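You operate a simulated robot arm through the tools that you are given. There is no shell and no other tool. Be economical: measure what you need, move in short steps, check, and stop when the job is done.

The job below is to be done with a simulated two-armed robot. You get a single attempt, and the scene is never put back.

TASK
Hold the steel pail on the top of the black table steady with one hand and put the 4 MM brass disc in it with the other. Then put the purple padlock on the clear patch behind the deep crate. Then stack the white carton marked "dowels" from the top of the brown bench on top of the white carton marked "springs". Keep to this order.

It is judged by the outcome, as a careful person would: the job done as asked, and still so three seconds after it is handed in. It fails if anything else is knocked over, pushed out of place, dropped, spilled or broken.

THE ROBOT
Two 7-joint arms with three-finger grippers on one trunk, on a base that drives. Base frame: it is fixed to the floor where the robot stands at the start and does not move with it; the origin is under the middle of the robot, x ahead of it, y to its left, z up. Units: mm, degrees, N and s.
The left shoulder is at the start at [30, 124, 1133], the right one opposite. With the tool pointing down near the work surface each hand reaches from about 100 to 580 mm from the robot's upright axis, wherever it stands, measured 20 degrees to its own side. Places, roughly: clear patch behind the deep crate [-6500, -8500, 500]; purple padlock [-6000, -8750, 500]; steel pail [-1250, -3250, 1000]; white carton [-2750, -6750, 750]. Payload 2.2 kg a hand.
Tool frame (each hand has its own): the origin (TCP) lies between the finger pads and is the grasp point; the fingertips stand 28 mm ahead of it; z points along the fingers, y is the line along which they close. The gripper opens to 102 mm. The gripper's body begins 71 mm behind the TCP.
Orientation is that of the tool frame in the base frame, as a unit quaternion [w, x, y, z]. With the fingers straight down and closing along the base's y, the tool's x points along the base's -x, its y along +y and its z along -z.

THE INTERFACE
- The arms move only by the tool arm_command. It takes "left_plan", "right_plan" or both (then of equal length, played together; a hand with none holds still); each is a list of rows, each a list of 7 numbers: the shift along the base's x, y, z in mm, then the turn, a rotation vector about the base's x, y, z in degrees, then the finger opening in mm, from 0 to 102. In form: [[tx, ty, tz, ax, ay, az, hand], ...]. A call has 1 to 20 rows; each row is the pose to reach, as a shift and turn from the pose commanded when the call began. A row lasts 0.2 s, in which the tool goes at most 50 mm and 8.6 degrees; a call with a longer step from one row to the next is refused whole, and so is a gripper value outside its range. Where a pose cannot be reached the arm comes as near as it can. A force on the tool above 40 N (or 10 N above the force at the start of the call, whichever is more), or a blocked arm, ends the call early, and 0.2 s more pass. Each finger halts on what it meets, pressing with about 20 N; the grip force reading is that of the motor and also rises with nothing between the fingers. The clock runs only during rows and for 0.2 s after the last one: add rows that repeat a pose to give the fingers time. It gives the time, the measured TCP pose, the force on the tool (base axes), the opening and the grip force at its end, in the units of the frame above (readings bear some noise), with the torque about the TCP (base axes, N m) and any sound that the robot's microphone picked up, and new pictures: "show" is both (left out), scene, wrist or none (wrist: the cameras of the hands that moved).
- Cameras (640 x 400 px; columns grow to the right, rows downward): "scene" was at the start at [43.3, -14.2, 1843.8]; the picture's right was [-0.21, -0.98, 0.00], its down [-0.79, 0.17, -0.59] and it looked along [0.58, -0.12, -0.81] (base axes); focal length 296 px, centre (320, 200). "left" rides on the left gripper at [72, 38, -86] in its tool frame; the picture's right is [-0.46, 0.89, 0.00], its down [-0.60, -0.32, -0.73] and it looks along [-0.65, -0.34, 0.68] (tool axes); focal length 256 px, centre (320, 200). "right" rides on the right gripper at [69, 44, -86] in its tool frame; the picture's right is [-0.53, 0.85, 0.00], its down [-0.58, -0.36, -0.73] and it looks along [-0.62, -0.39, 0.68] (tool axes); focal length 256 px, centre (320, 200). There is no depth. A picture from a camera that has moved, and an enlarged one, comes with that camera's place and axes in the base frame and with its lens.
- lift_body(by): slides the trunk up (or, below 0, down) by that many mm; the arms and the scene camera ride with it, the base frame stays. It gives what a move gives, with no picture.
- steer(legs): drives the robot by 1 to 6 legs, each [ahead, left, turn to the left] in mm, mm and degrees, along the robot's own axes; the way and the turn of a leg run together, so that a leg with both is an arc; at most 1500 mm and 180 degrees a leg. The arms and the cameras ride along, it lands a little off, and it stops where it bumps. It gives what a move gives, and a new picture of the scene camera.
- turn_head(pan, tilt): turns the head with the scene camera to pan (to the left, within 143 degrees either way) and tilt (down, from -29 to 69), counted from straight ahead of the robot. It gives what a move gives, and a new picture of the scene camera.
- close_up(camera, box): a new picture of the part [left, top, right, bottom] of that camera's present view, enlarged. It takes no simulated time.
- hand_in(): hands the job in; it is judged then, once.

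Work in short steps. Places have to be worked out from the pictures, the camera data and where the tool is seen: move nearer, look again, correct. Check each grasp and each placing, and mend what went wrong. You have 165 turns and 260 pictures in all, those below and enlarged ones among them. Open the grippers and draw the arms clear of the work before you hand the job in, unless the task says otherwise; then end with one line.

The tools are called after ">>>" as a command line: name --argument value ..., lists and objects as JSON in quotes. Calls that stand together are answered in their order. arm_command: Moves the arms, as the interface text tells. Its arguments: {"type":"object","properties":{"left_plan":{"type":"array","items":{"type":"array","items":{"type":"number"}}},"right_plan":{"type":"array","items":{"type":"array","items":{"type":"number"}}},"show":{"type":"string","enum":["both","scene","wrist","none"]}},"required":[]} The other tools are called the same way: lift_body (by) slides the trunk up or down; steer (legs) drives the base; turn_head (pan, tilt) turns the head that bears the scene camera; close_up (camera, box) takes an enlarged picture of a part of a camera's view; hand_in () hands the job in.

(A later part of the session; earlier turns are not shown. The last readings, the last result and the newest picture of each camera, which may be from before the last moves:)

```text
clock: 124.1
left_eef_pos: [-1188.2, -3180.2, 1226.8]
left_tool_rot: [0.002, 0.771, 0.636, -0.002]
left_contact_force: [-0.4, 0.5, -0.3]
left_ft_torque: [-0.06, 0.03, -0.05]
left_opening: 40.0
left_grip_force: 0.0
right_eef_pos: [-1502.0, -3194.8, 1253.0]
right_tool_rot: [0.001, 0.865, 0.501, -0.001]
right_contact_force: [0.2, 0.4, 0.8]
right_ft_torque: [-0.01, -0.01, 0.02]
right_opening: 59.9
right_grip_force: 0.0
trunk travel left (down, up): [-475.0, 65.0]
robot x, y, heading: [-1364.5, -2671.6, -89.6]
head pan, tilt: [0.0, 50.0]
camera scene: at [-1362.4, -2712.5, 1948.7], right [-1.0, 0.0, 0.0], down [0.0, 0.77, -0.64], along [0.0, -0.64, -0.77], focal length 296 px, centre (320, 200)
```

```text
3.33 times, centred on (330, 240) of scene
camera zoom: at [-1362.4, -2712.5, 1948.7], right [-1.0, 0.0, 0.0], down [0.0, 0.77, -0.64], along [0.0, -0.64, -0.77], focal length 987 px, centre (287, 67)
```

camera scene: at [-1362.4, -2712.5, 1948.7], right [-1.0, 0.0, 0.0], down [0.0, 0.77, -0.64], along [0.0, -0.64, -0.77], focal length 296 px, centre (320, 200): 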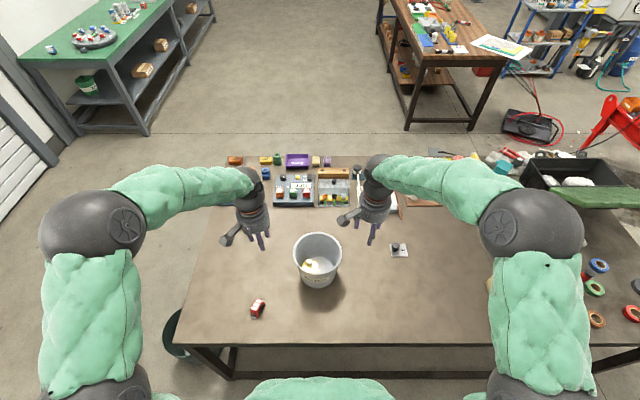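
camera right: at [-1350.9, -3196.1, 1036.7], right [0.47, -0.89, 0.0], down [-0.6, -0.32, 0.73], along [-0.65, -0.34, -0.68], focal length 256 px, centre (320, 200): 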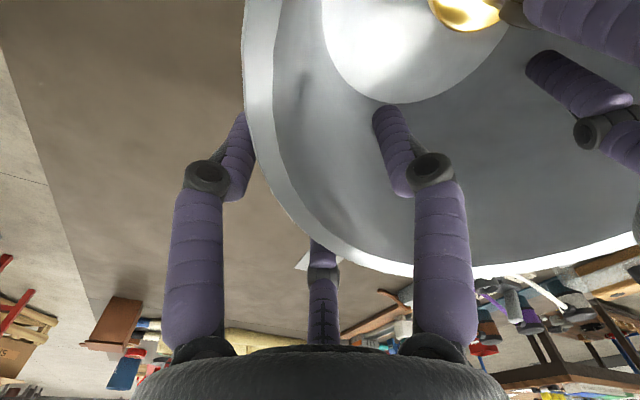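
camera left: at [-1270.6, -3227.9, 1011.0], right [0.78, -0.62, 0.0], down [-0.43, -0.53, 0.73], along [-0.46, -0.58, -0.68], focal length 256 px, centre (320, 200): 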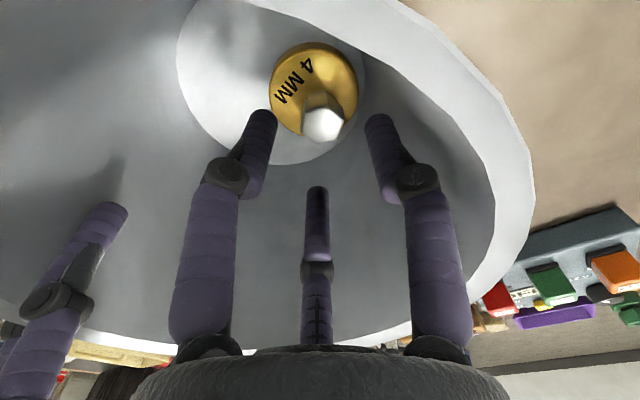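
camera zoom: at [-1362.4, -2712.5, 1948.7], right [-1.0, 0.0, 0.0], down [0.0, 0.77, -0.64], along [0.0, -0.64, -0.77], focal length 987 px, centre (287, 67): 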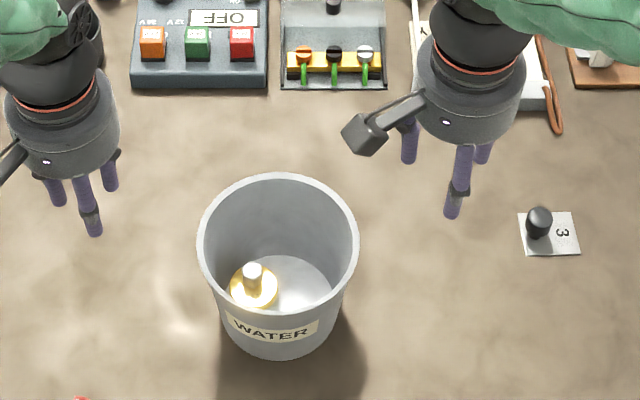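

Step one is done: the disc stands in the pail. Back off and look toward the padlock region (far to the ahead‑right).

>>> steer --legs '[[-450, 0, 0]]'

>>> turn_head --pan -40 --tilt 12

>>> turn_head --pan 20 --tilt 15

```text
clock: 126.8
left_eef_pos: [-1189.6, -2734.6, 1225.9]
left_tool_rot: [0.001, 0.771, 0.636, -0.002]
left_contact_force: [0.3, 1.4, -0.6]
left_ft_torque: [-0.04, -0.02, 0.0]
left_opening: 40.0
left_grip_force: 0.0
right_eef_pos: [-1503.5, -2747.5, 1252.6]
right_tool_rot: [0.001, 0.866, 0.5, 0.0]
right_contact_force: [0.2, 0.5, -1.1]
right_ft_torque: [-0.04, 0.0, 0.0]
right_opening: 60.0
right_grip_force: 0.1
trunk travel left (down, up): [-475.0, 65.0]
robot x, y, heading: [-1363.4, -2220.7, -90.0]
head pan, tilt: [0.0, 50.0]
camera scene: at [-1363.1, -2267.0, 1948.6], right [-1.0, 0.0, 0.0], down [0.0, 0.77, -0.64], along [0.0, -0.64, -0.77], focal length 296 px, centre (320, 200)
```

scene: 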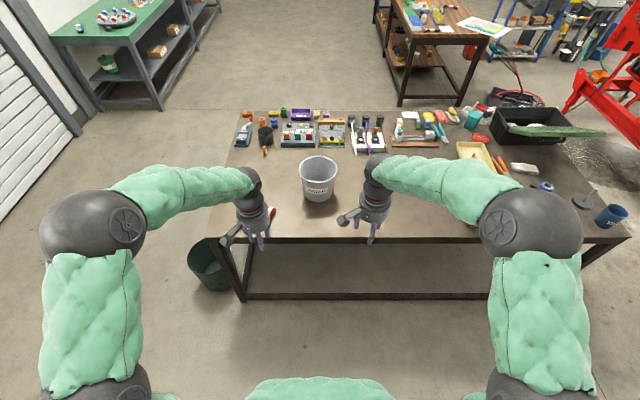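

```text
clock: 127.9
left_eef_pos: [-1188.5, -2735.4, 1225.4]
left_tool_rot: [0.003, 0.771, 0.637, -0.002]
left_contact_force: [0.6, 0.3, 0.2]
left_ft_torque: [0.0, 0.01, 0.01]
left_opening: 40.0
left_grip_force: 0.2
right_eef_pos: [-1503.0, -2747.2, 1252.3]
right_tool_rot: [0.001, 0.866, 0.5, 0.0]
right_contact_force: [-0.2, 0.4, -0.7]
right_ft_torque: [-0.04, -0.03, -0.02]
right_opening: 59.8
right_grip_force: 0.0
trunk travel left (down, up): [-475.0, 65.0]
robot x, y, heading: [-1365.0, -2216.5, -89.8]
head pan, tilt: [-40.0, 12.0]
camera scene: at [-1423.0, -2261.5, 2007.2], right [-0.77, 0.64, 0.0], down [0.13, 0.16, -0.98], along [-0.63, -0.75, -0.21], focal length 296 px, centre (320, 200)
```

scene: 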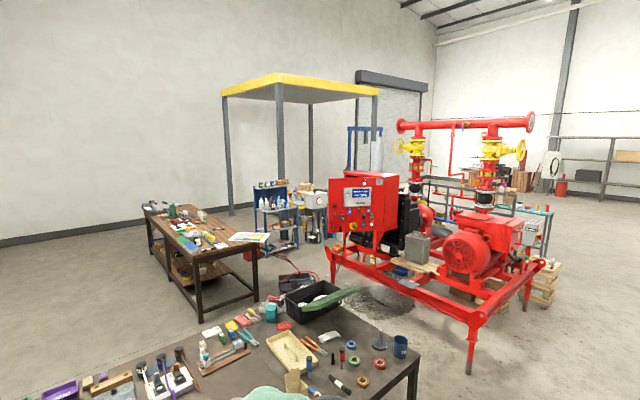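

```text
clock: 129.2
left_eef_pos: [-1190.1, -2735.4, 1225.0]
left_tool_rot: [0.002, 0.771, 0.637, -0.001]
left_contact_force: [0.2, -0.4, 0.5]
left_ft_torque: [-0.02, 0.0, -0.02]
left_opening: 39.8
left_grip_force: 0.0
right_eef_pos: [-1503.2, -2747.3, 1250.9]
right_tool_rot: [0.001, 0.866, 0.5, -0.001]
right_contact_force: [0.2, 0.1, -0.4]
right_ft_torque: [0.03, 0.0, 0.01]
right_opening: 59.7
right_grip_force: 0.1
trunk travel left (down, up): [-475.0, 65.0]
robot x, y, heading: [-1365.7, -2220.3, -90.0]
head pan, tilt: [20.0, 15.0]
camera scene: at [-1331.3, -2278.0, 2002.3], right [-0.94, -0.34, 0.0], down [-0.09, 0.24, -0.97], along [0.33, -0.91, -0.26], focal length 296 px, centre (320, 200)
```

scene: 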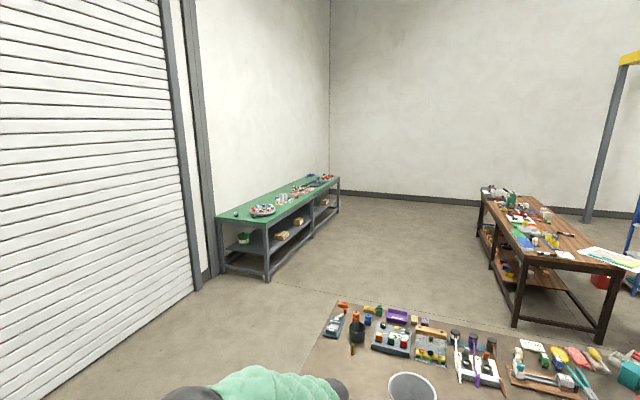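

Layout: black table x −850…−2700, brown bench x≈−2250…−3080, y≈−5350…−8000, padlock beyond. I go round the left end of the black table to about (−100,−4600) and look.

>>> steer --legs '[[0, 1265, 0], [1400, 0, 0], [1000, 0, 0], [0, 0, -60]]'

>>> turn_head --pan 15 --tilt 10

```text
clock: 149.6
left_eef_pos: [-473.7, -5024.9, 1224.7]
left_tool_rot: [0.001, 0.987, 0.163, -0.003]
left_contact_force: [0.1, -0.2, 0.9]
left_ft_torque: [0.0, 0.01, 0.02]
left_opening: 39.9
left_grip_force: 0.0
right_eef_pos: [-640.1, -4758.2, 1251.4]
right_tool_rot: [0.001, 1.0, -0.002, -0.001]
right_contact_force: [-0.1, 0.3, 0.0]
right_ft_torque: [0.0, -0.02, 0.01]
right_opening: 60.0
right_grip_force: 0.1
trunk travel left (down, up): [-475.0, 65.0]
robot x, y, heading: [-114.6, -4618.5, -150.4]
head pan, tilt: [20.0, 15.0]
camera scene: at [-146.5, -4673.6, 2002.3], right [-0.76, 0.65, 0.0], down [0.17, 0.2, -0.97], along [-0.62, -0.74, -0.26], focal length 296 px, centre (320, 200)
```

scene: 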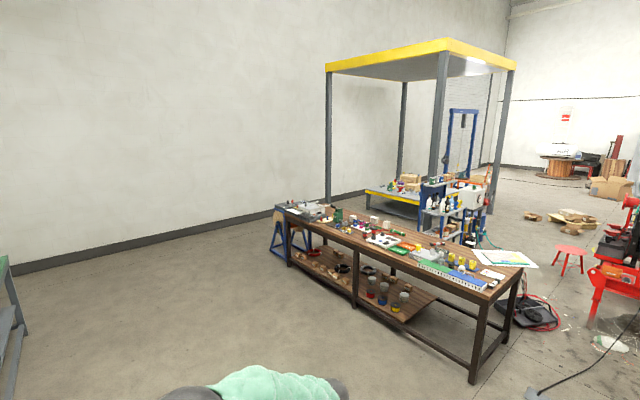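

```text
clock: 150.2
left_eef_pos: [-474.7, -5024.4, 1224.4]
left_tool_rot: [0.002, 0.987, 0.163, -0.002]
left_contact_force: [-0.6, -0.4, 0.2]
left_ft_torque: [-0.01, -0.01, 0.0]
left_opening: 40.0
left_grip_force: 0.1
right_eef_pos: [-637.9, -4758.3, 1251.8]
right_tool_rot: [0.001, 1.0, -0.004, -0.001]
right_contact_force: [-0.1, 0.0, -0.8]
right_ft_torque: [0.0, -0.01, 0.03]
right_opening: 60.1
right_grip_force: 0.0
trunk travel left (down, up): [-475.0, 65.0]
robot x, y, heading: [-109.8, -4620.0, -150.4]
head pan, tilt: [15.0, 10.0]
camera scene: at [-152.2, -4667.8, 2010.4], right [-0.7, 0.71, 0.0], down [0.12, 0.12, -0.98], along [-0.7, -0.69, -0.17], focal length 296 px, centre (320, 200)
```

scene: 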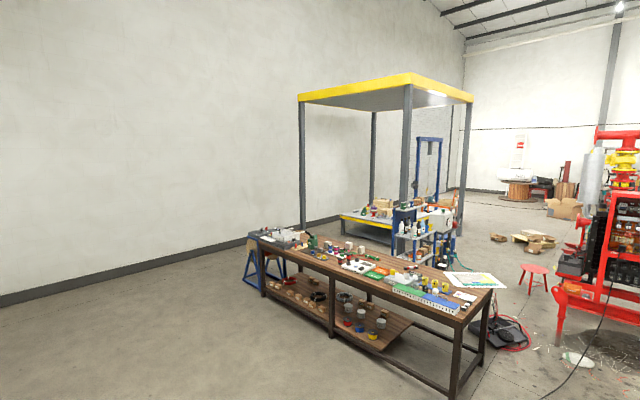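

The booth has a low platform holding items—likely padlock and crate. Zoom in on it and the cartons.

>>> close_up --camera "scene" --box '[320, 180, 480, 260]'

>>> close_up --camera "scene" --box '[240, 220, 400, 320]'

>>> close_up --camera "scene" --box '[325, 225, 405, 275]'

```text
4.00 times, centred on (400, 220) of scene
camera zoom: at [-152.2, -4667.8, 2010.4], right [-0.7, 0.71, 0.0], down [0.12, 0.12, -0.98], along [-0.7, -0.69, -0.17], focal length 1184 px, centre (0, 120)
```

zoom: 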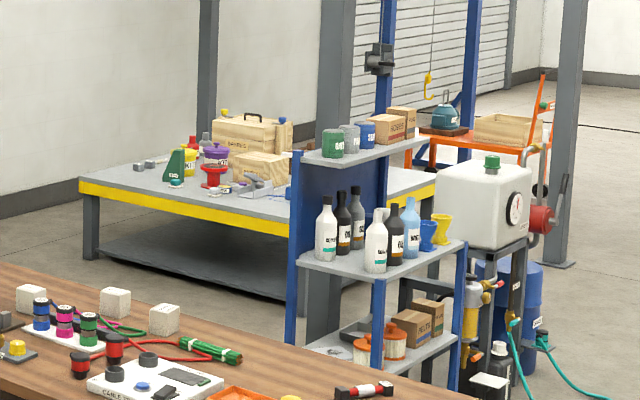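

```text
4.00 times, centred on (320, 270) of scene
camera zoom: at [-152.2, -4667.8, 2010.4], right [-0.7, 0.71, 0.0], down [0.12, 0.12, -0.98], along [-0.7, -0.69, -0.17], focal length 1184 px, centre (320, -80)
```

zoom: 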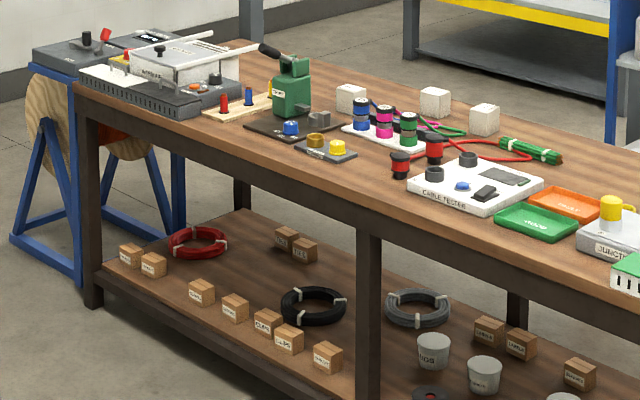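

```text
8.00 times, centred on (365, 250) of scene
camera zoom: at [-152.2, -4667.8, 2010.4], right [-0.7, 0.71, 0.0], down [0.12, 0.12, -0.98], along [-0.7, -0.69, -0.17], focal length 2368 px, centre (-40, -200)
```

zoom: 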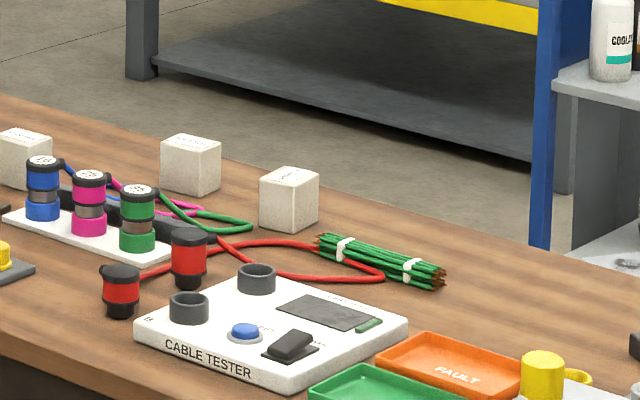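

The cartons are near the far (−x) edge of the bench; the platform with the padlock is beyond. Drive down the aisle left of the brown bench to about (−970,−9040).

>>> steer --legs '[[0, 0, 49.4], [1500, 0, 0], [1500, 0, 0], [1400, 0, 0], [0, 0, -75]]'

>>> turn_head --pan 0 --tilt 12

```text
clock: 176.7
left_eef_pos: [-1433.7, -9157.9, 1225.0]
left_tool_rot: [0.0, 0.999, -0.049, -0.003]
left_contact_force: [0.3, 0.3, 0.3]
left_ft_torque: [0.0, 0.02, -0.02]
left_opening: 39.8
left_grip_force: 0.0
right_eef_pos: [-1474.5, -8845.4, 1251.7]
right_tool_rot: [0.001, 0.977, -0.214, -0.001]
right_contact_force: [-1.1, -0.5, 0.1]
right_ft_torque: [-0.02, 0.0, 0.02]
right_opening: 59.9
right_grip_force: 0.0
trunk travel left (down, up): [-475.0, 65.0]
robot x, y, heading: [-935.8, -8936.0, -174.7]
head pan, tilt: [15.0, 10.0]
camera scene: at [-993.3, -8964.7, 2010.5], right [-0.34, 0.94, 0.0], down [0.16, 0.06, -0.98], along [-0.92, -0.34, -0.17], focal length 296 px, centre (320, 200)
```

scene: 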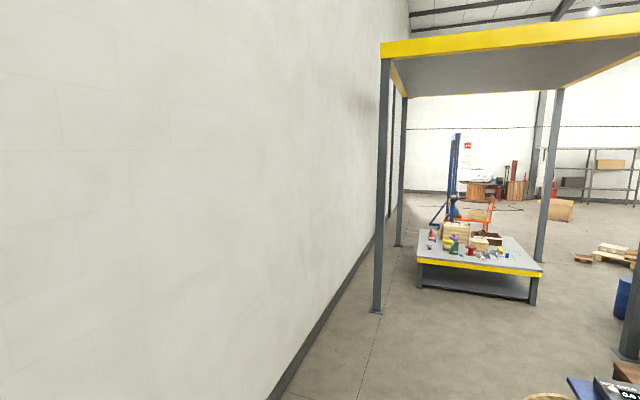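

```text
clock: 177.4
left_eef_pos: [-1433.3, -9157.7, 1225.1]
left_tool_rot: [0.001, 0.999, -0.05, -0.004]
left_contact_force: [0.1, 0.2, -0.5]
left_ft_torque: [0.0, 0.02, -0.03]
left_opening: 39.8
left_grip_force: 0.0
right_eef_pos: [-1474.8, -8846.0, 1252.3]
right_tool_rot: [0.0, 0.977, -0.215, -0.001]
right_contact_force: [-0.5, 0.3, -0.1]
right_ft_torque: [0.0, -0.01, 0.02]
right_opening: 60.3
right_grip_force: 0.0
trunk travel left (down, up): [-475.0, 65.0]
robot x, y, heading: [-938.0, -8937.9, -174.7]
head pan, tilt: [0.0, 12.0]
camera scene: at [-998.8, -8941.3, 2007.2], right [-0.09, 1.0, 0.0], down [0.21, 0.02, -0.98], along [-0.97, -0.09, -0.21], focal length 296 px, centre (320, 200)
```

scene: 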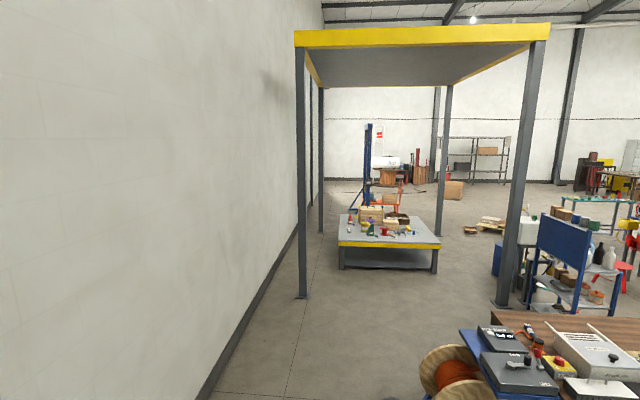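

The platform's near edge is at x≈−5280, y −9050…−7550, between booth posts. Drive west to x≈−3750.

>>> steer --legs '[[0, 0, -5.3], [1500, 0, 0], [1350, 0, 0]]'

>>> turn_head --pan -5 --tilt 25

>>> close_up --camera "scene" --box '[240, 140, 440, 265]'

```text
clock: 191.7
left_eef_pos: [-4296.9, -9118.6, 1225.1]
left_tool_rot: [0.0, 0.996, -0.094, -0.003]
left_contact_force: [0.1, -0.2, 0.0]
left_ft_torque: [-0.02, -0.02, 0.02]
left_opening: 40.0
left_grip_force: 0.1
right_eef_pos: [-4311.1, -8804.5, 1251.4]
right_tool_rot: [0.001, 0.966, -0.258, -0.001]
right_contact_force: [0.9, -0.3, 0.0]
right_ft_torque: [-0.03, 0.04, 0.0]
right_opening: 59.7
right_grip_force: 0.1
trunk travel left (down, up): [-475.0, 65.0]
robot x, y, heading: [-3781.8, -8942.8, -179.9]
head pan, tilt: [0.0, 12.0]
camera scene: at [-3845.1, -8942.6, 2007.2], right [0.0, 1.0, 0.0], down [0.21, 0.0, -0.98], along [-0.98, 0.0, -0.21], focal length 296 px, centre (320, 200)
```

scene: 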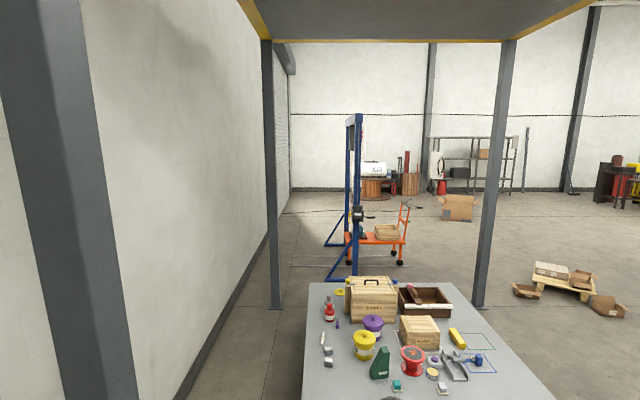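

```text
clock: 192.4
left_eef_pos: [-4297.2, -9119.6, 1224.4]
left_tool_rot: [0.001, 0.995, -0.095, -0.003]
left_contact_force: [-0.8, 0.2, -0.7]
left_ft_torque: [-0.02, -0.01, -0.01]
left_opening: 39.9
left_grip_force: 0.1
right_eef_pos: [-4309.5, -8805.1, 1251.5]
right_tool_rot: [0.0, 0.966, -0.258, -0.001]
right_contact_force: [0.6, 0.0, 1.1]
right_ft_torque: [0.01, 0.01, 0.0]
right_opening: 60.0
right_grip_force: 0.0
trunk travel left (down, up): [-475.0, 65.0]
robot x, y, heading: [-3782.8, -8943.5, -180.1]
head pan, tilt: [-5.0, 25.0]
camera scene: at [-3843.6, -8934.6, 1986.2], right [0.09, 1.0, 0.0], down [0.42, -0.04, -0.91], along [-0.9, 0.08, -0.42], focal length 296 px, centre (320, 200)
```

scene: 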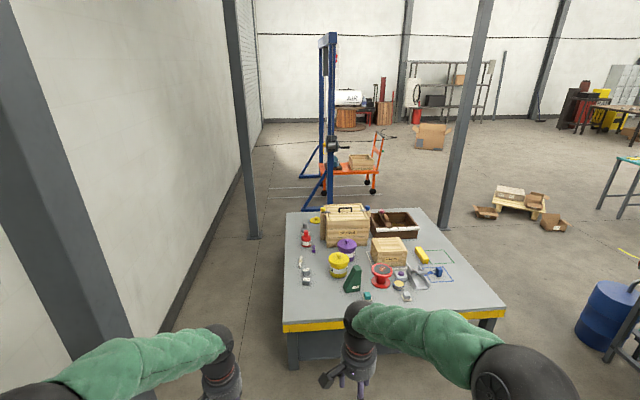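

```text
3.20 times, centred on (340, 202) of scene
camera zoom: at [-3843.6, -8934.6, 1986.2], right [0.09, 1.0, 0.0], down [0.42, -0.04, -0.91], along [-0.9, 0.08, -0.42], focal length 947 px, centre (256, 192)
```

zoom: 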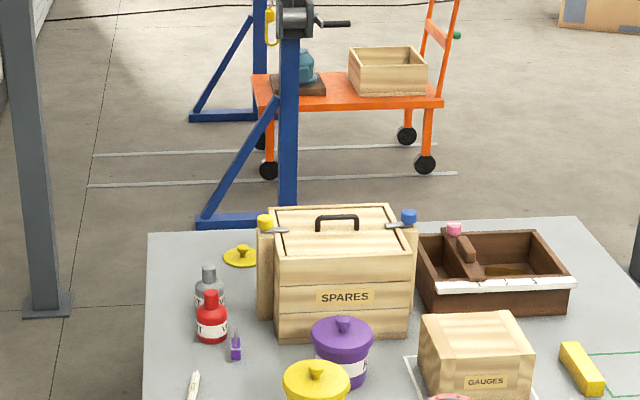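

The small purple padlock is at about (−5966,−8804), "SPARES" is the deep crate at ≈(−6050…−6350,−8500). I go along the platform's left (south) side, first around the corner.

>>> steer --legs '[[950, 0, 0], [500, 480, 0]]'

```text
clock: 199.8
left_eef_pos: [-5548.8, -9379.6, 1224.1]
left_tool_rot: [0.001, 0.986, -0.166, -0.001]
left_contact_force: [-1.6, -0.1, -0.2]
left_ft_torque: [0.06, -0.08, 0.01]
left_opening: 39.8
left_grip_force: 0.1
right_eef_pos: [-5516.6, -9066.7, 1252.4]
right_tool_rot: [0.0, 0.945, -0.327, -0.002]
right_contact_force: [-0.1, -0.4, 0.2]
right_ft_torque: [0.06, -0.1, -0.02]
right_opening: 60.0
right_grip_force: 0.0
trunk travel left (down, up): [-475.0, 65.0]
robot x, y, heading: [-5010.8, -9280.4, 171.6]
head pan, tilt: [-5.0, 25.0]
stopped in leg 2: the robot was blocked; the commanded pose is now the measured one
camera scene: at [-5076.8, -9263.4, 1985.8], right [0.23, 0.97, 0.0], down [0.41, -0.1, -0.9], along [-0.88, 0.21, -0.43], focal length 296 px, centre (320, 200)
```

scene: 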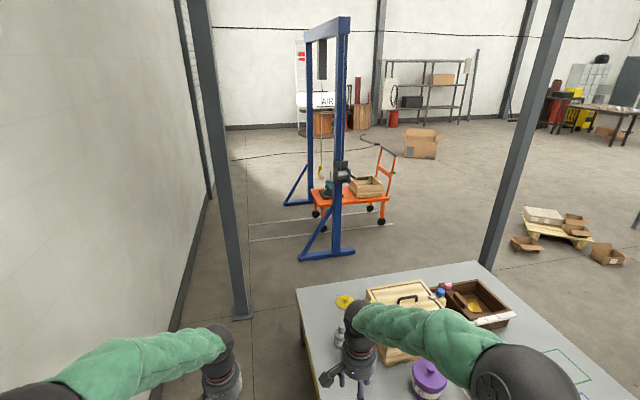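

The base bumped the platform corner and stopped. I slide away (left), straighten, then go along the corridor at y≈−9510.

>>> steer --legs '[[0, 225, 0], [0, 0, 8.3], [920, 0, 0]]'

```text
clock: 206.5
left_eef_pos: [-6476.6, -9679.0, 1225.3]
left_tool_rot: [0.0, 0.995, -0.095, -0.003]
left_contact_force: [0.5, 0.3, -0.7]
left_ft_torque: [0.0, -0.02, 0.01]
left_opening: 40.0
left_grip_force: 0.0
right_eef_pos: [-6489.0, -9363.3, 1254.3]
right_tool_rot: [0.001, 0.966, -0.259, -0.002]
right_contact_force: [-0.1, -0.3, 0.5]
right_ft_torque: [0.03, -0.03, 0.02]
right_opening: 60.1
right_grip_force: 0.0
trunk travel left (down, up): [-475.0, 65.0]
robot x, y, heading: [-5963.1, -9503.6, -179.8]
head pan, tilt: [-5.0, 25.0]
camera scene: at [-6023.9, -9494.7, 1986.1], right [0.09, 1.0, 0.0], down [0.42, -0.04, -0.91], along [-0.9, 0.08, -0.42], focal length 296 px, centre (320, 200)
```

scene: 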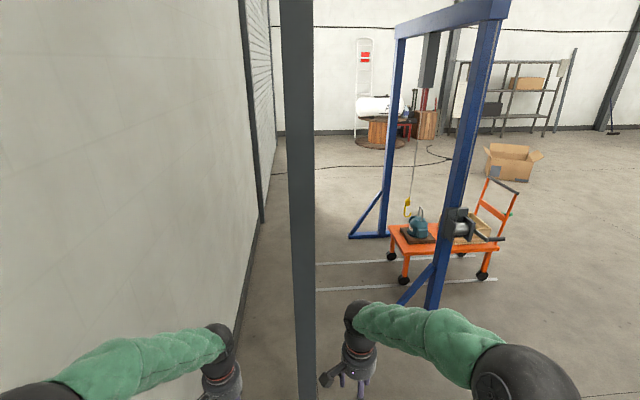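

Now at (−5963,−9504). Turn right to face the platform (north) and look down.

>>> steer --legs '[[0, 0, -90.2]]'

>>> turn_head --pan 0 --tilt 50

>>> close_up --camera "scene" --box '[230, 150, 430, 275]'

```text
clock: 210.8
left_eef_pos: [-6136.4, -8989.3, 1225.8]
left_tool_rot: [0.001, -0.637, 0.771, 0.003]
left_contact_force: [0.0, -0.7, 0.0]
left_ft_torque: [-0.02, -0.01, 0.03]
left_opening: 40.0
left_grip_force: 0.0
right_eef_pos: [-5822.6, -8976.3, 1254.0]
right_tool_rot: [0.001, -0.499, 0.867, 0.002]
right_contact_force: [-0.2, 0.2, 0.0]
right_ft_torque: [0.01, -0.02, 0.03]
right_opening: 60.1
right_grip_force: 0.1
trunk travel left (down, up): [-475.0, 65.0]
robot x, y, heading: [-5961.0, -9502.5, 90.1]
head pan, tilt: [-5.0, 25.0]
camera scene: at [-5953.5, -9440.4, 1986.1], right [1.0, -0.09, 0.0], down [-0.04, -0.42, -0.91], along [0.08, 0.9, -0.42], focal length 296 px, centre (320, 200)
```

scene: 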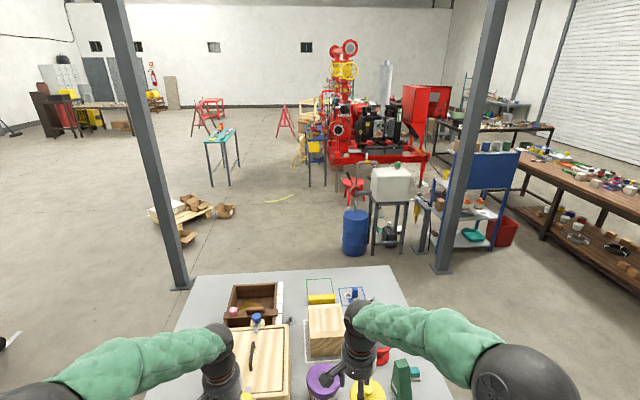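

```text
clock: 211.7
left_eef_pos: [-6136.8, -8988.3, 1225.7]
left_tool_rot: [0.002, -0.637, 0.771, 0.003]
left_contact_force: [0.4, 0.4, -0.6]
left_ft_torque: [-0.01, -0.02, 0.01]
left_opening: 40.3
left_grip_force: 0.0
right_eef_pos: [-5822.4, -8976.7, 1253.7]
right_tool_rot: [0.001, -0.499, 0.867, 0.003]
right_contact_force: [-0.7, -0.9, 0.0]
right_ft_torque: [-0.02, 0.0, -0.01]
right_opening: 60.0
right_grip_force: 0.0
trunk travel left (down, up): [-475.0, 65.0]
robot x, y, heading: [-5959.1, -9505.4, 89.8]
head pan, tilt: [0.0, 50.0]
camera scene: at [-5961.6, -9455.2, 1948.7], right [1.0, 0.0, 0.0], down [0.0, -0.77, -0.64], along [0.0, 0.64, -0.77], focal length 296 px, centre (320, 200)
```

scene: 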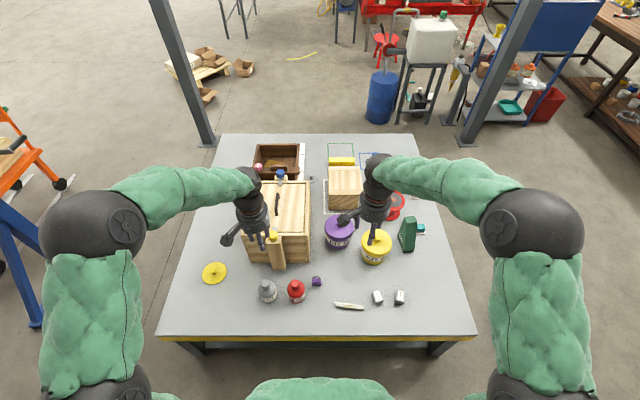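

```text
3.20 times, centred on (330, 212) of scene
camera zoom: at [-5961.6, -9455.2, 1948.7], right [1.0, 0.0, 0.0], down [0.0, -0.77, -0.64], along [0.0, 0.64, -0.77], focal length 947 px, centre (288, 160)
```

zoom: 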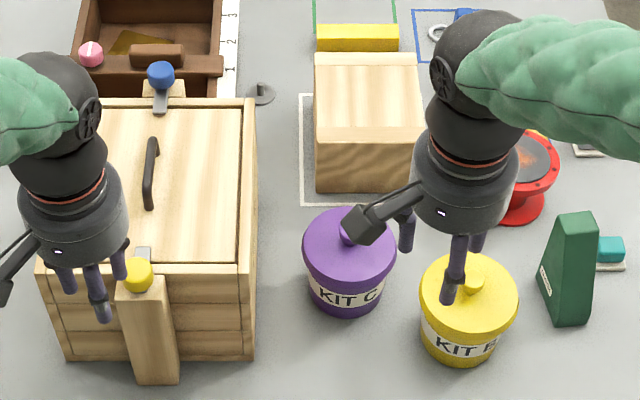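

The padlock is visible at pixel (316,282), and the clear area west of the SPARES crate is empty. Zoom on the padlock and drive nearer.

>>> close_up --camera "scene" --box '[290, 262, 346, 297]'

>>> close_up --camera "scene" --box '[160, 130, 320, 230]'

>>> steer --legs '[[130, 0, 0]]'

```text
11.43 times, centred on (318, 280) of scene
camera zoom: at [-5961.6, -9455.2, 1948.7], right [1.0, 0.0, 0.0], down [0.0, -0.77, -0.64], along [0.0, 0.64, -0.77], focal length 3383 px, centre (343, -709)
```

zoom: 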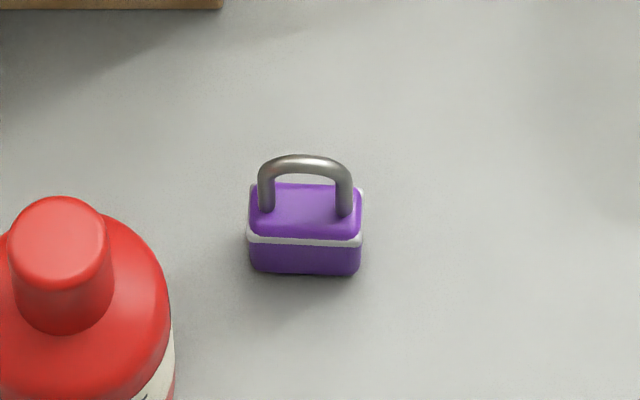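

```text
4.00 times, centred on (240, 180) of scene
camera zoom: at [-5961.6, -9455.2, 1948.7], right [1.0, 0.0, 0.0], down [0.0, -0.77, -0.64], along [0.0, 0.64, -0.77], focal length 1184 px, centre (640, 280)
```

zoom: 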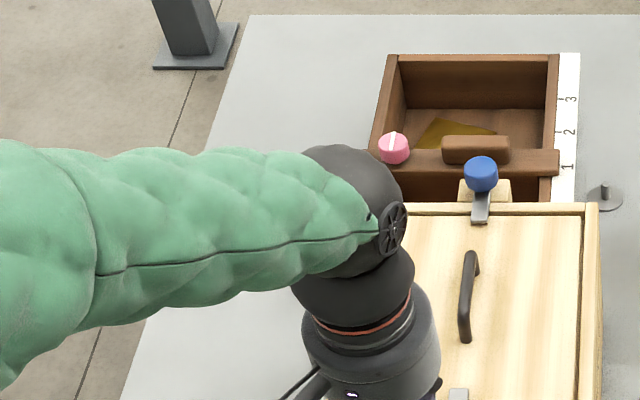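

```text
clock: 212.9
left_eef_pos: [-6136.1, -8858.5, 1226.2]
left_tool_rot: [0.002, -0.636, 0.772, 0.004]
left_contact_force: [0.2, 1.1, -0.7]
left_ft_torque: [0.01, 0.01, 0.01]
left_opening: 40.1
left_grip_force: 0.0
right_eef_pos: [-5822.5, -8844.9, 1254.8]
right_tool_rot: [0.001, -0.5, 0.866, 0.002]
right_contact_force: [0.5, 0.0, 0.7]
right_ft_torque: [0.0, 0.0, 0.04]
right_opening: 59.9
right_grip_force: 0.0
trunk travel left (down, up): [-475.0, 65.0]
robot x, y, heading: [-5964.7, -9374.1, 89.8]
head pan, tilt: [0.0, 50.0]
camera scene: at [-5961.4, -9324.9, 1948.7], right [1.0, 0.0, 0.0], down [0.0, -0.77, -0.64], along [0.0, 0.64, -0.77], focal length 296 px, centre (320, 200)
```

scene: 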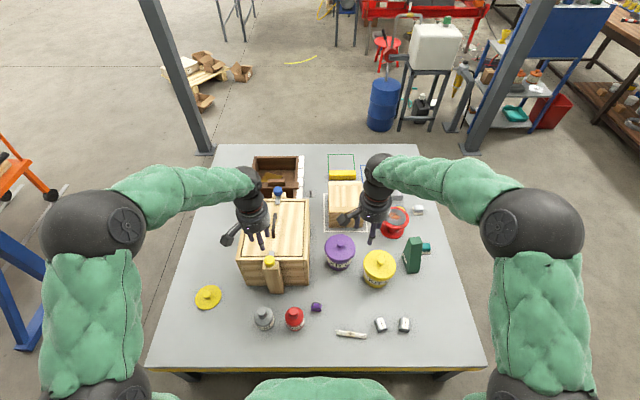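

Padlock stands upright at ≈(−5980,−8811). Draw the left hand back, bring the right hand over the padlock turned −60° (fingers closing along y).

>>> arm_command --left_plan '[[0, -35, 0, 0, 0, 0, 40], [0, -70, 0, 0, 0, 0, 40], [0, -105, 0, 0, 0, 0, 40], [0, -140, 0, 0, 0, 0, 40], [0, -175, 0, 0, 0, 0, 40], [0, -210, 0, 0, 0, 0, 40], [0, -240, 0, 0, 0, 0, 40], [0, -240, 0, 0, 0, 0, 40]]' --right_plan '[[-20, 4, 0, 0, 0, -7.5, 70], [-40, 8, 0, 0, 0, -15, 70], [-60, 12, 0, 0, 0, -22.5, 70], [-80, 16, 0, 0, 0, -30, 70], [-100, 20, 0, 0, 0, -37.5, 70], [-120, 24, 0, 0, 0, -45, 70], [-140, 28, 0, 0, 0, -52.5, 70], [-158, 30, 0, 0, 0, -60, 70]]' --show "none"

>>> lift_body --by -420

>>> arm_command --right_plan '[[0, 0, 0, 0, 0, 0, 70]]' --show "both"

```text
clock: 214.8
left_eef_pos: [-6136.7, -9096.3, 1224.9]
left_tool_rot: [0.002, -0.636, 0.772, 0.002]
left_contact_force: [-1.1, 1.2, -0.7]
left_ft_torque: [-0.02, -0.02, 0.03]
left_opening: 40.2
left_grip_force: 0.0
right_eef_pos: [-5980.6, -8812.0, 1252.2]
right_tool_rot: [0.002, 0.002, 1.0, 0.0]
right_contact_force: [0.1, 0.3, 0.2]
right_ft_torque: [0.02, -0.02, -0.02]
right_opening: 69.8
right_grip_force: 0.0
trunk travel left (down, up): [-475.0, 65.0]
robot x, y, heading: [-5964.2, -9375.1, 89.9]
head pan, tilt: [0.0, 50.0]
```

```text
refused: -420 is not a number from -400 to 400
```

```text
clock: 215.2
left_eef_pos: [-6137.0, -9096.7, 1225.2]
left_tool_rot: [0.001, -0.636, 0.772, 0.002]
left_contact_force: [-0.3, 0.1, -0.5]
left_ft_torque: [0.01, -0.01, -0.02]
left_opening: 39.9
left_grip_force: 0.1
right_eef_pos: [-5980.9, -8813.7, 1254.3]
right_tool_rot: [0.001, 0.001, 1.0, 0.002]
right_contact_force: [0.6, 0.1, 0.6]
right_ft_torque: [-0.06, 0.01, -0.04]
right_opening: 70.0
right_grip_force: 0.1
trunk travel left (down, up): [-475.0, 65.0]
robot x, y, heading: [-5960.4, -9374.8, 90.0]
head pan, tilt: [0.0, 50.0]
camera scene: at [-5961.7, -9323.9, 1948.6], right [1.0, 0.0, 0.0], down [0.0, -0.77, -0.64], along [0.0, 0.64, -0.77], focal length 296 px, centre (320, 200)
camera right: at [-6049.6, -8770.9, 1338.2], right [0.54, 0.84, 0.0], down [0.57, -0.37, 0.73], along [0.62, -0.39, -0.68], focal length 256 px, centre (320, 200)
```

scene: 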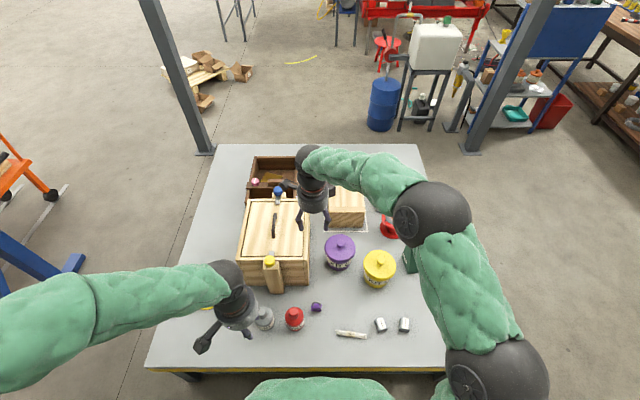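
right: 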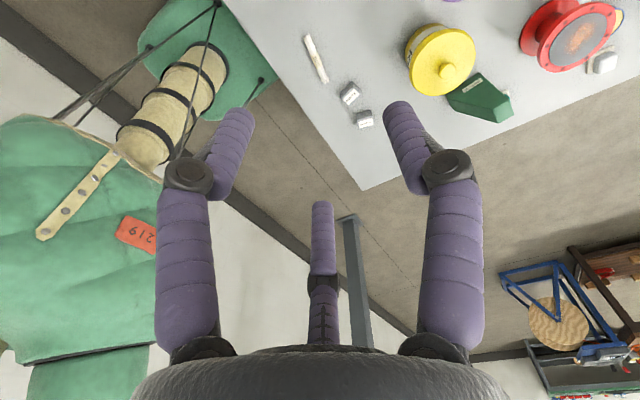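

Lower the trunk 400 mm (nothing tall lies under the hands).

>>> lift_body --by -400

>>> turn_head --pan 0 --tilt 50

>>> close_up --camera "right" --box '[160, 0, 480, 200]'

```text
clock: 219.0
left_eef_pos: [-6137.0, -9097.4, 825.7]
left_tool_rot: [0.002, -0.636, 0.772, 0.003]
left_contact_force: [1.0, -0.8, 0.6]
left_ft_torque: [-0.01, 0.01, -0.01]
left_opening: 39.9
left_grip_force: 0.1
right_eef_pos: [-5979.9, -8815.0, 853.5]
right_tool_rot: [0.002, 0.0, 1.0, 0.002]
right_contact_force: [0.4, 0.6, 0.3]
right_ft_torque: [-0.05, -0.01, 0.0]
right_opening: 70.0
right_grip_force: 0.1
trunk travel left (down, up): [-75.0, 465.0]
robot x, y, heading: [-5959.0, -9370.6, 89.9]
head pan, tilt: [0.0, 50.0]
```

```text
clock: 219.6
left_eef_pos: [-6135.7, -9097.3, 825.4]
left_tool_rot: [0.002, -0.636, 0.771, 0.002]
left_contact_force: [0.3, 0.4, -0.8]
left_ft_torque: [0.02, 0.0, -0.01]
left_opening: 40.0
left_grip_force: 0.1
right_eef_pos: [-5979.4, -8814.9, 853.3]
right_tool_rot: [0.002, 0.001, 1.0, 0.002]
right_contact_force: [0.7, 0.8, 0.5]
right_ft_torque: [0.02, 0.0, 0.01]
right_opening: 70.0
right_grip_force: 0.1
trunk travel left (down, up): [-75.0, 465.0]
robot x, y, heading: [-5964.0, -9370.0, 89.9]
head pan, tilt: [0.0, 50.0]
camera scene: at [-5961.5, -9324.1, 1548.6], right [1.0, 0.0, 0.0], down [0.0, -0.77, -0.64], along [0.0, 0.64, -0.77], focal length 296 px, centre (320, 200)
```

scene: 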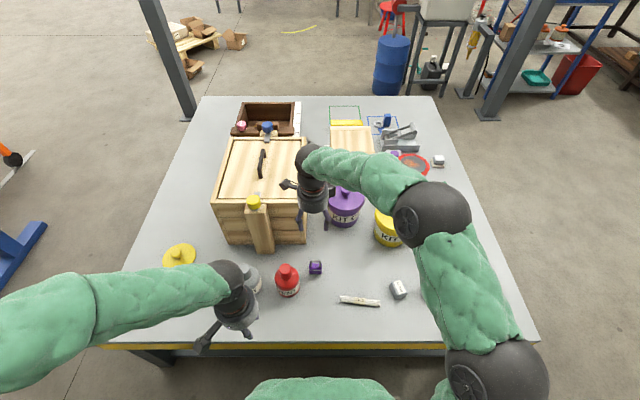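

```text
2.00 times, centred on (320, 100) of right
camera zoom: at [-6049.3, -8771.1, 938.3], right [0.54, 0.84, 0.0], down [0.57, -0.37, 0.73], along [0.62, -0.39, -0.68], focal length 512 px, centre (320, 400)
```

zoom: 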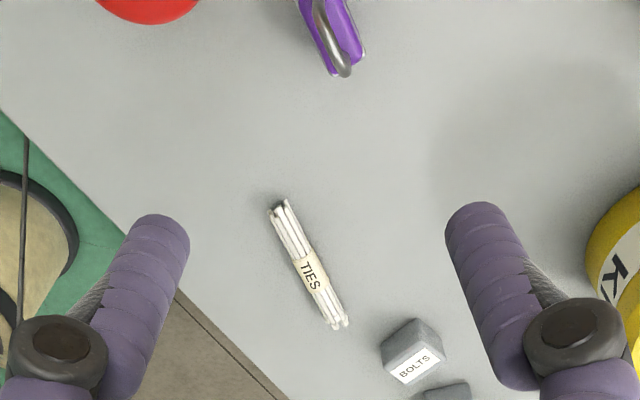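

Padlock ≈(−5979,−8806). Descend over it to z≈640 and re-check.

>>> arm_command --right_plan '[[0, 8, -45, 0, 0, 0, 70], [0, 8, -90, 0, 0, 0, 70], [0, 8, -135, 0, 0, 0, 70], [0, 8, -180, 0, 0, 0, 70], [0, 8, -215, 0, 0, 0, 70], [0, 8, -215, 0, 0, 0, 70]]' --show "wrist"

>>> close_up --camera "scene" --box '[260, 190, 380, 310]'

```text
clock: 221.0
left_eef_pos: [-6137.8, -9097.6, 825.9]
left_tool_rot: [0.002, -0.637, 0.771, 0.003]
left_contact_force: [0.2, 0.0, 0.4]
left_ft_torque: [0.02, 0.02, -0.01]
left_opening: 39.8
left_grip_force: 0.0
right_eef_pos: [-5981.3, -8805.2, 636.7]
right_tool_rot: [0.001, 0.001, 1.0, 0.002]
right_contact_force: [0.0, 0.0, 0.8]
right_ft_torque: [-0.02, -0.01, 0.01]
right_opening: 70.1
right_grip_force: 0.0
trunk travel left (down, up): [-75.0, 465.0]
robot x, y, heading: [-5962.7, -9374.6, 89.9]
head pan, tilt: [0.0, 50.0]
camera right: at [-6049.5, -8763.1, 722.5], right [0.54, 0.84, 0.0], down [0.57, -0.37, 0.73], along [0.62, -0.39, -0.68], focal length 256 px, centre (320, 200)
```

right: 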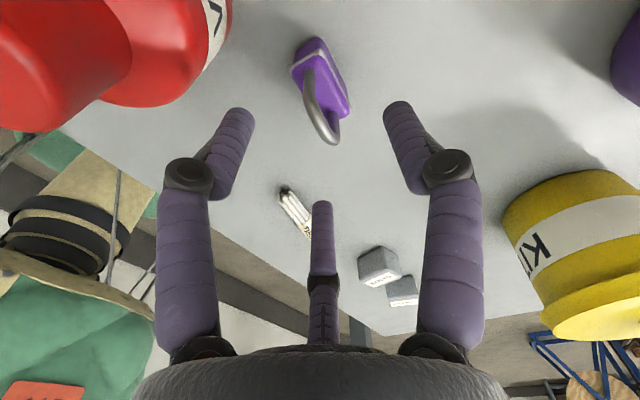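

```text
3.33 times, centred on (320, 250) of scene
camera zoom: at [-5961.5, -9324.1, 1548.7], right [1.0, 0.0, 0.0], down [0.0, -0.77, -0.64], along [0.0, 0.64, -0.77], focal length 987 px, centre (320, 33)
```

zoom: 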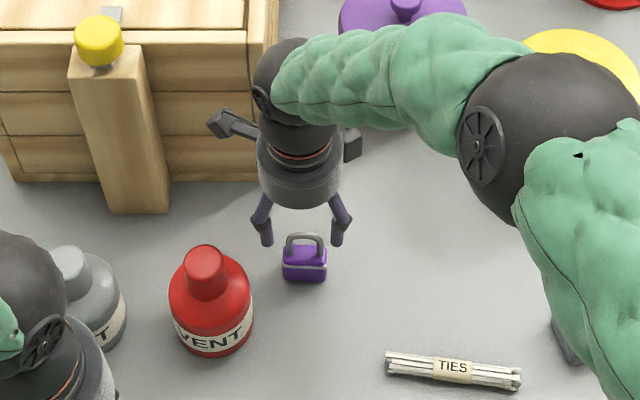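

Aligned. Descend to z≈560 and look again to judge height.

>>> arm_command --right_plan '[[1, 2, -40, 0, 0, 0, 70], [1, 2, -77, 0, 0, 0, 70], [1, 2, -77, 0, 0, 0, 70]]' --show "wrist"

>>> close_up --camera "scene" --box '[280, 220, 360, 300]'

```text
clock: 221.8
left_eef_pos: [-6137.2, -9097.6, 825.5]
left_tool_rot: [0.002, -0.636, 0.772, 0.003]
left_contact_force: [-1.1, 0.9, -0.1]
left_ft_torque: [0.01, -0.02, -0.01]
left_opening: 39.9
left_grip_force: 0.0
right_eef_pos: [-5978.1, -8804.5, 560.3]
right_tool_rot: [0.002, 0.002, 1.0, 0.002]
right_contact_force: [-0.6, 0.0, -0.1]
right_ft_torque: [0.01, 0.01, 0.04]
right_opening: 69.8
right_grip_force: 0.0
trunk travel left (down, up): [-75.0, 465.0]
robot x, y, heading: [-5962.6, -9371.0, 89.7]
head pan, tilt: [0.0, 50.0]
camera right: at [-6047.4, -8761.6, 645.7], right [0.54, 0.84, 0.0], down [0.57, -0.37, 0.73], along [0.62, -0.39, -0.68], focal length 256 px, centre (320, 200)
```

right: 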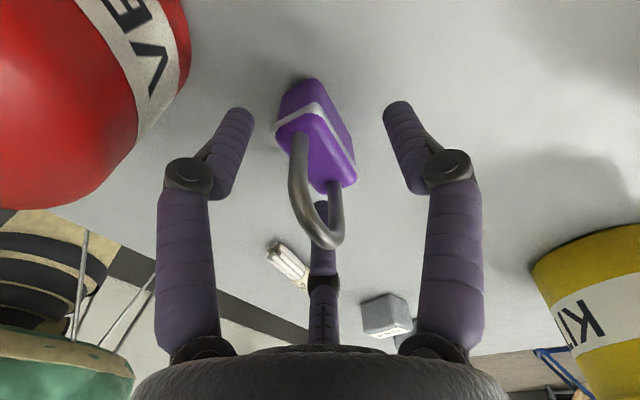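

```text
5.00 times, centred on (320, 260) of scene
camera zoom: at [-5961.5, -9324.2, 1548.7], right [1.0, 0.0, 0.0], down [0.0, -0.77, -0.64], along [0.0, 0.64, -0.77], focal length 1480 px, centre (320, -100)
```

zoom: 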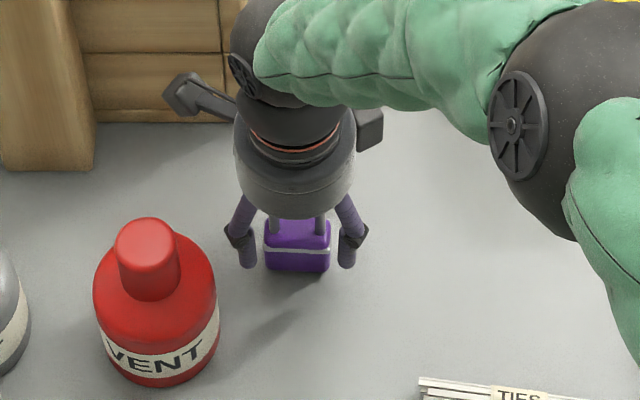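

Shackle top ≈590, body top ≈523. Descend to TCP ≈528 (palm clears the shackle) and close on the body.

>>> arm_command --right_plan '[[0, 2, -12, 0, 0, 0, 70], [0, 2, -24, 0, 0, 0, 70], [0, 2, -32, 0, 0, 0, 70], [0, 2, -32, 0, 0, 0, 50], [0, 2, -32, 0, 0, 0, 30], [0, 2, -32, 0, 0, 0, 10], [0, 2, -32, 0, 0, 0, 0], [0, 2, -32, 0, 0, 0, 0]]' --show "wrist"

>>> close_up --camera "scene" --box '[280, 220, 360, 300]'

```text
clock: 223.6
left_eef_pos: [-6137.0, -9097.1, 825.0]
left_tool_rot: [0.002, -0.636, 0.772, 0.003]
left_contact_force: [0.2, 0.1, 0.5]
left_ft_torque: [0.0, 0.03, 0.01]
left_opening: 40.1
left_grip_force: 0.1
right_eef_pos: [-5979.2, -8802.5, 529.2]
right_tool_rot: [0.001, 0.001, 1.0, 0.001]
right_contact_force: [0.1, 1.1, 0.7]
right_ft_torque: [0.08, 0.03, 0.04]
right_opening: 32.5
right_grip_force: 20.3
trunk travel left (down, up): [-75.0, 465.0]
robot x, y, heading: [-5960.2, -9372.9, 89.9]
head pan, tilt: [0.0, 50.0]
camera right: at [-6048.4, -8759.4, 614.4], right [0.54, 0.84, 0.0], down [0.57, -0.37, 0.73], along [0.62, -0.39, -0.68], focal length 256 px, centre (320, 200)
```

right: 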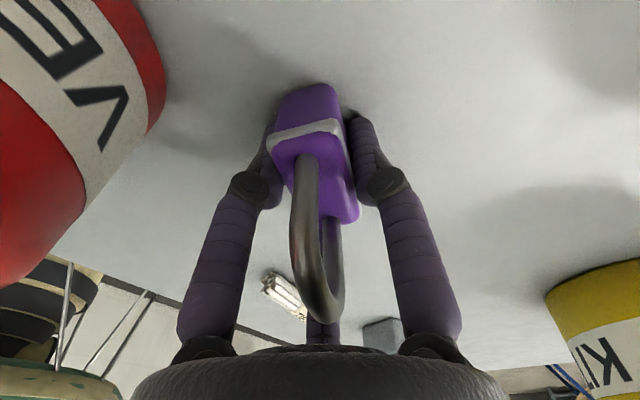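

```text
5.00 times, centred on (320, 260) of scene
camera zoom: at [-5961.5, -9324.1, 1548.6], right [1.0, 0.0, 0.0], down [0.0, -0.77, -0.64], along [0.0, 0.64, -0.77], focal length 1480 px, centre (320, -100)
```

zoom: 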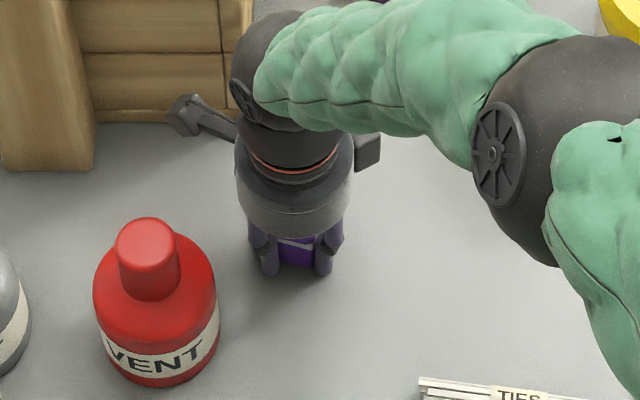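

Gripped at 32.5 mm with the padlock standing at TCP z≈529. Lift gently and check.

>>> arm_command --right_plan '[[0, 0, 5, 0, 0, 0, 0], [0, 0, 12, 0, 0, 0, 0], [0, 0, 25, 0, 0, 0, 0], [0, 0, 55, 0, 0, 0, 0], [0, 0, 95, 0, 0, 0, 0], [0, 0, 135, 0, 0, 0, 0], [0, 0, 175, 0, 0, 0, 0], [0, 0, 215, 0, 0, 0, 0], [0, 0, 255, 0, 0, 0, 0]]' --show "wrist"

```text
clock: 225.6
left_eef_pos: [-6137.3, -9097.6, 825.2]
left_tool_rot: [0.003, -0.637, 0.771, 0.004]
left_contact_force: [0.0, 0.4, -0.7]
left_ft_torque: [0.02, -0.01, 0.01]
left_opening: 40.0
left_grip_force: 0.2
right_eef_pos: [-5978.9, -8802.5, 784.1]
right_tool_rot: [0.002, 0.002, 1.0, 0.001]
right_contact_force: [0.4, -0.9, -1.4]
right_ft_torque: [0.03, -0.03, 0.04]
right_opening: 32.3
right_grip_force: 20.3
trunk travel left (down, up): [-75.0, 465.0]
robot x, y, heading: [-5961.2, -9372.0, 89.9]
head pan, tilt: [0.0, 50.0]
camera right: at [-6047.8, -8758.8, 869.2], right [0.54, 0.84, 0.0], down [0.57, -0.37, 0.73], along [0.62, -0.39, -0.68], focal length 256 px, centre (320, 200)
```

right: 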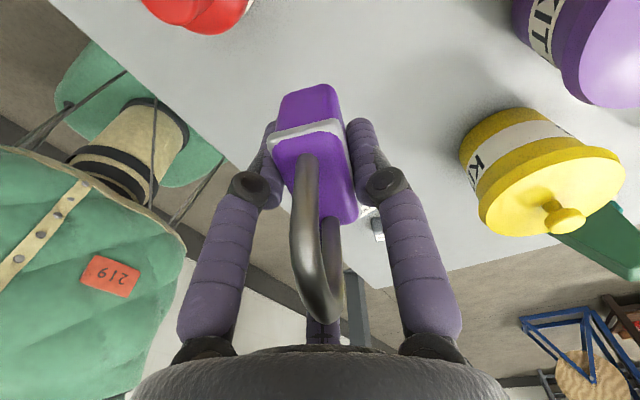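

The padlock is held. Raise the trunk 400 mm, back away from the platform, turn to face west and back out of the corridor.

>>> lift_body --by 400

>>> steer --legs '[[-135, 0, 0], [0, 0, 90], [-900, 0, 0]]'

```text
clock: 229.4
left_eef_pos: [-6137.8, -9096.6, 1224.3]
left_tool_rot: [0.002, -0.636, 0.772, 0.003]
left_contact_force: [-0.5, -0.1, 0.0]
left_ft_torque: [-0.01, 0.02, 0.01]
left_opening: 40.1
left_grip_force: 0.2
right_eef_pos: [-5979.5, -8801.5, 1183.4]
right_tool_rot: [0.002, 0.001, 1.0, 0.001]
right_contact_force: [-0.8, -0.5, -1.7]
right_ft_torque: [-0.01, 0.02, 0.01]
right_opening: 31.8
right_grip_force: 20.1
trunk travel left (down, up): [-475.0, 65.0]
robot x, y, heading: [-5960.4, -9371.7, 89.9]
head pan, tilt: [0.0, 50.0]
```

```text
clock: 238.9
left_eef_pos: [-5338.7, -9685.4, 1225.1]
left_tool_rot: [0.0, 0.995, -0.101, -0.004]
left_contact_force: [0.5, 0.2, 0.3]
left_ft_torque: [0.02, -0.03, -0.01]
left_opening: 40.2
left_grip_force: 0.2
right_eef_pos: [-5632.3, -9526.2, 1183.4]
right_tool_rot: [0.0, -0.704, 0.71, 0.002]
right_contact_force: [0.7, 1.0, -1.4]
right_ft_torque: [0.02, 0.0, -0.02]
right_opening: 31.5
right_grip_force: 19.8
trunk travel left (down, up): [-475.0, 65.0]
robot x, y, heading: [-5062.3, -9514.6, 179.4]
head pan, tilt: [0.0, 50.0]
camera scene: at [-5108.2, -9512.8, 1948.6], right [0.01, 1.0, 0.0], down [0.77, -0.01, -0.64], along [-0.64, 0.01, -0.77], focal length 296 px, centre (320, 200)
```

scene: 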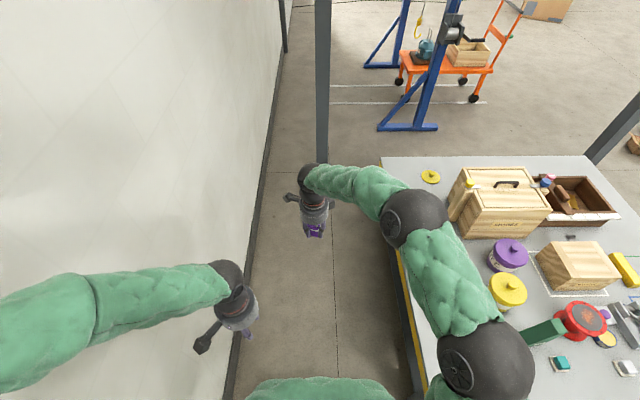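

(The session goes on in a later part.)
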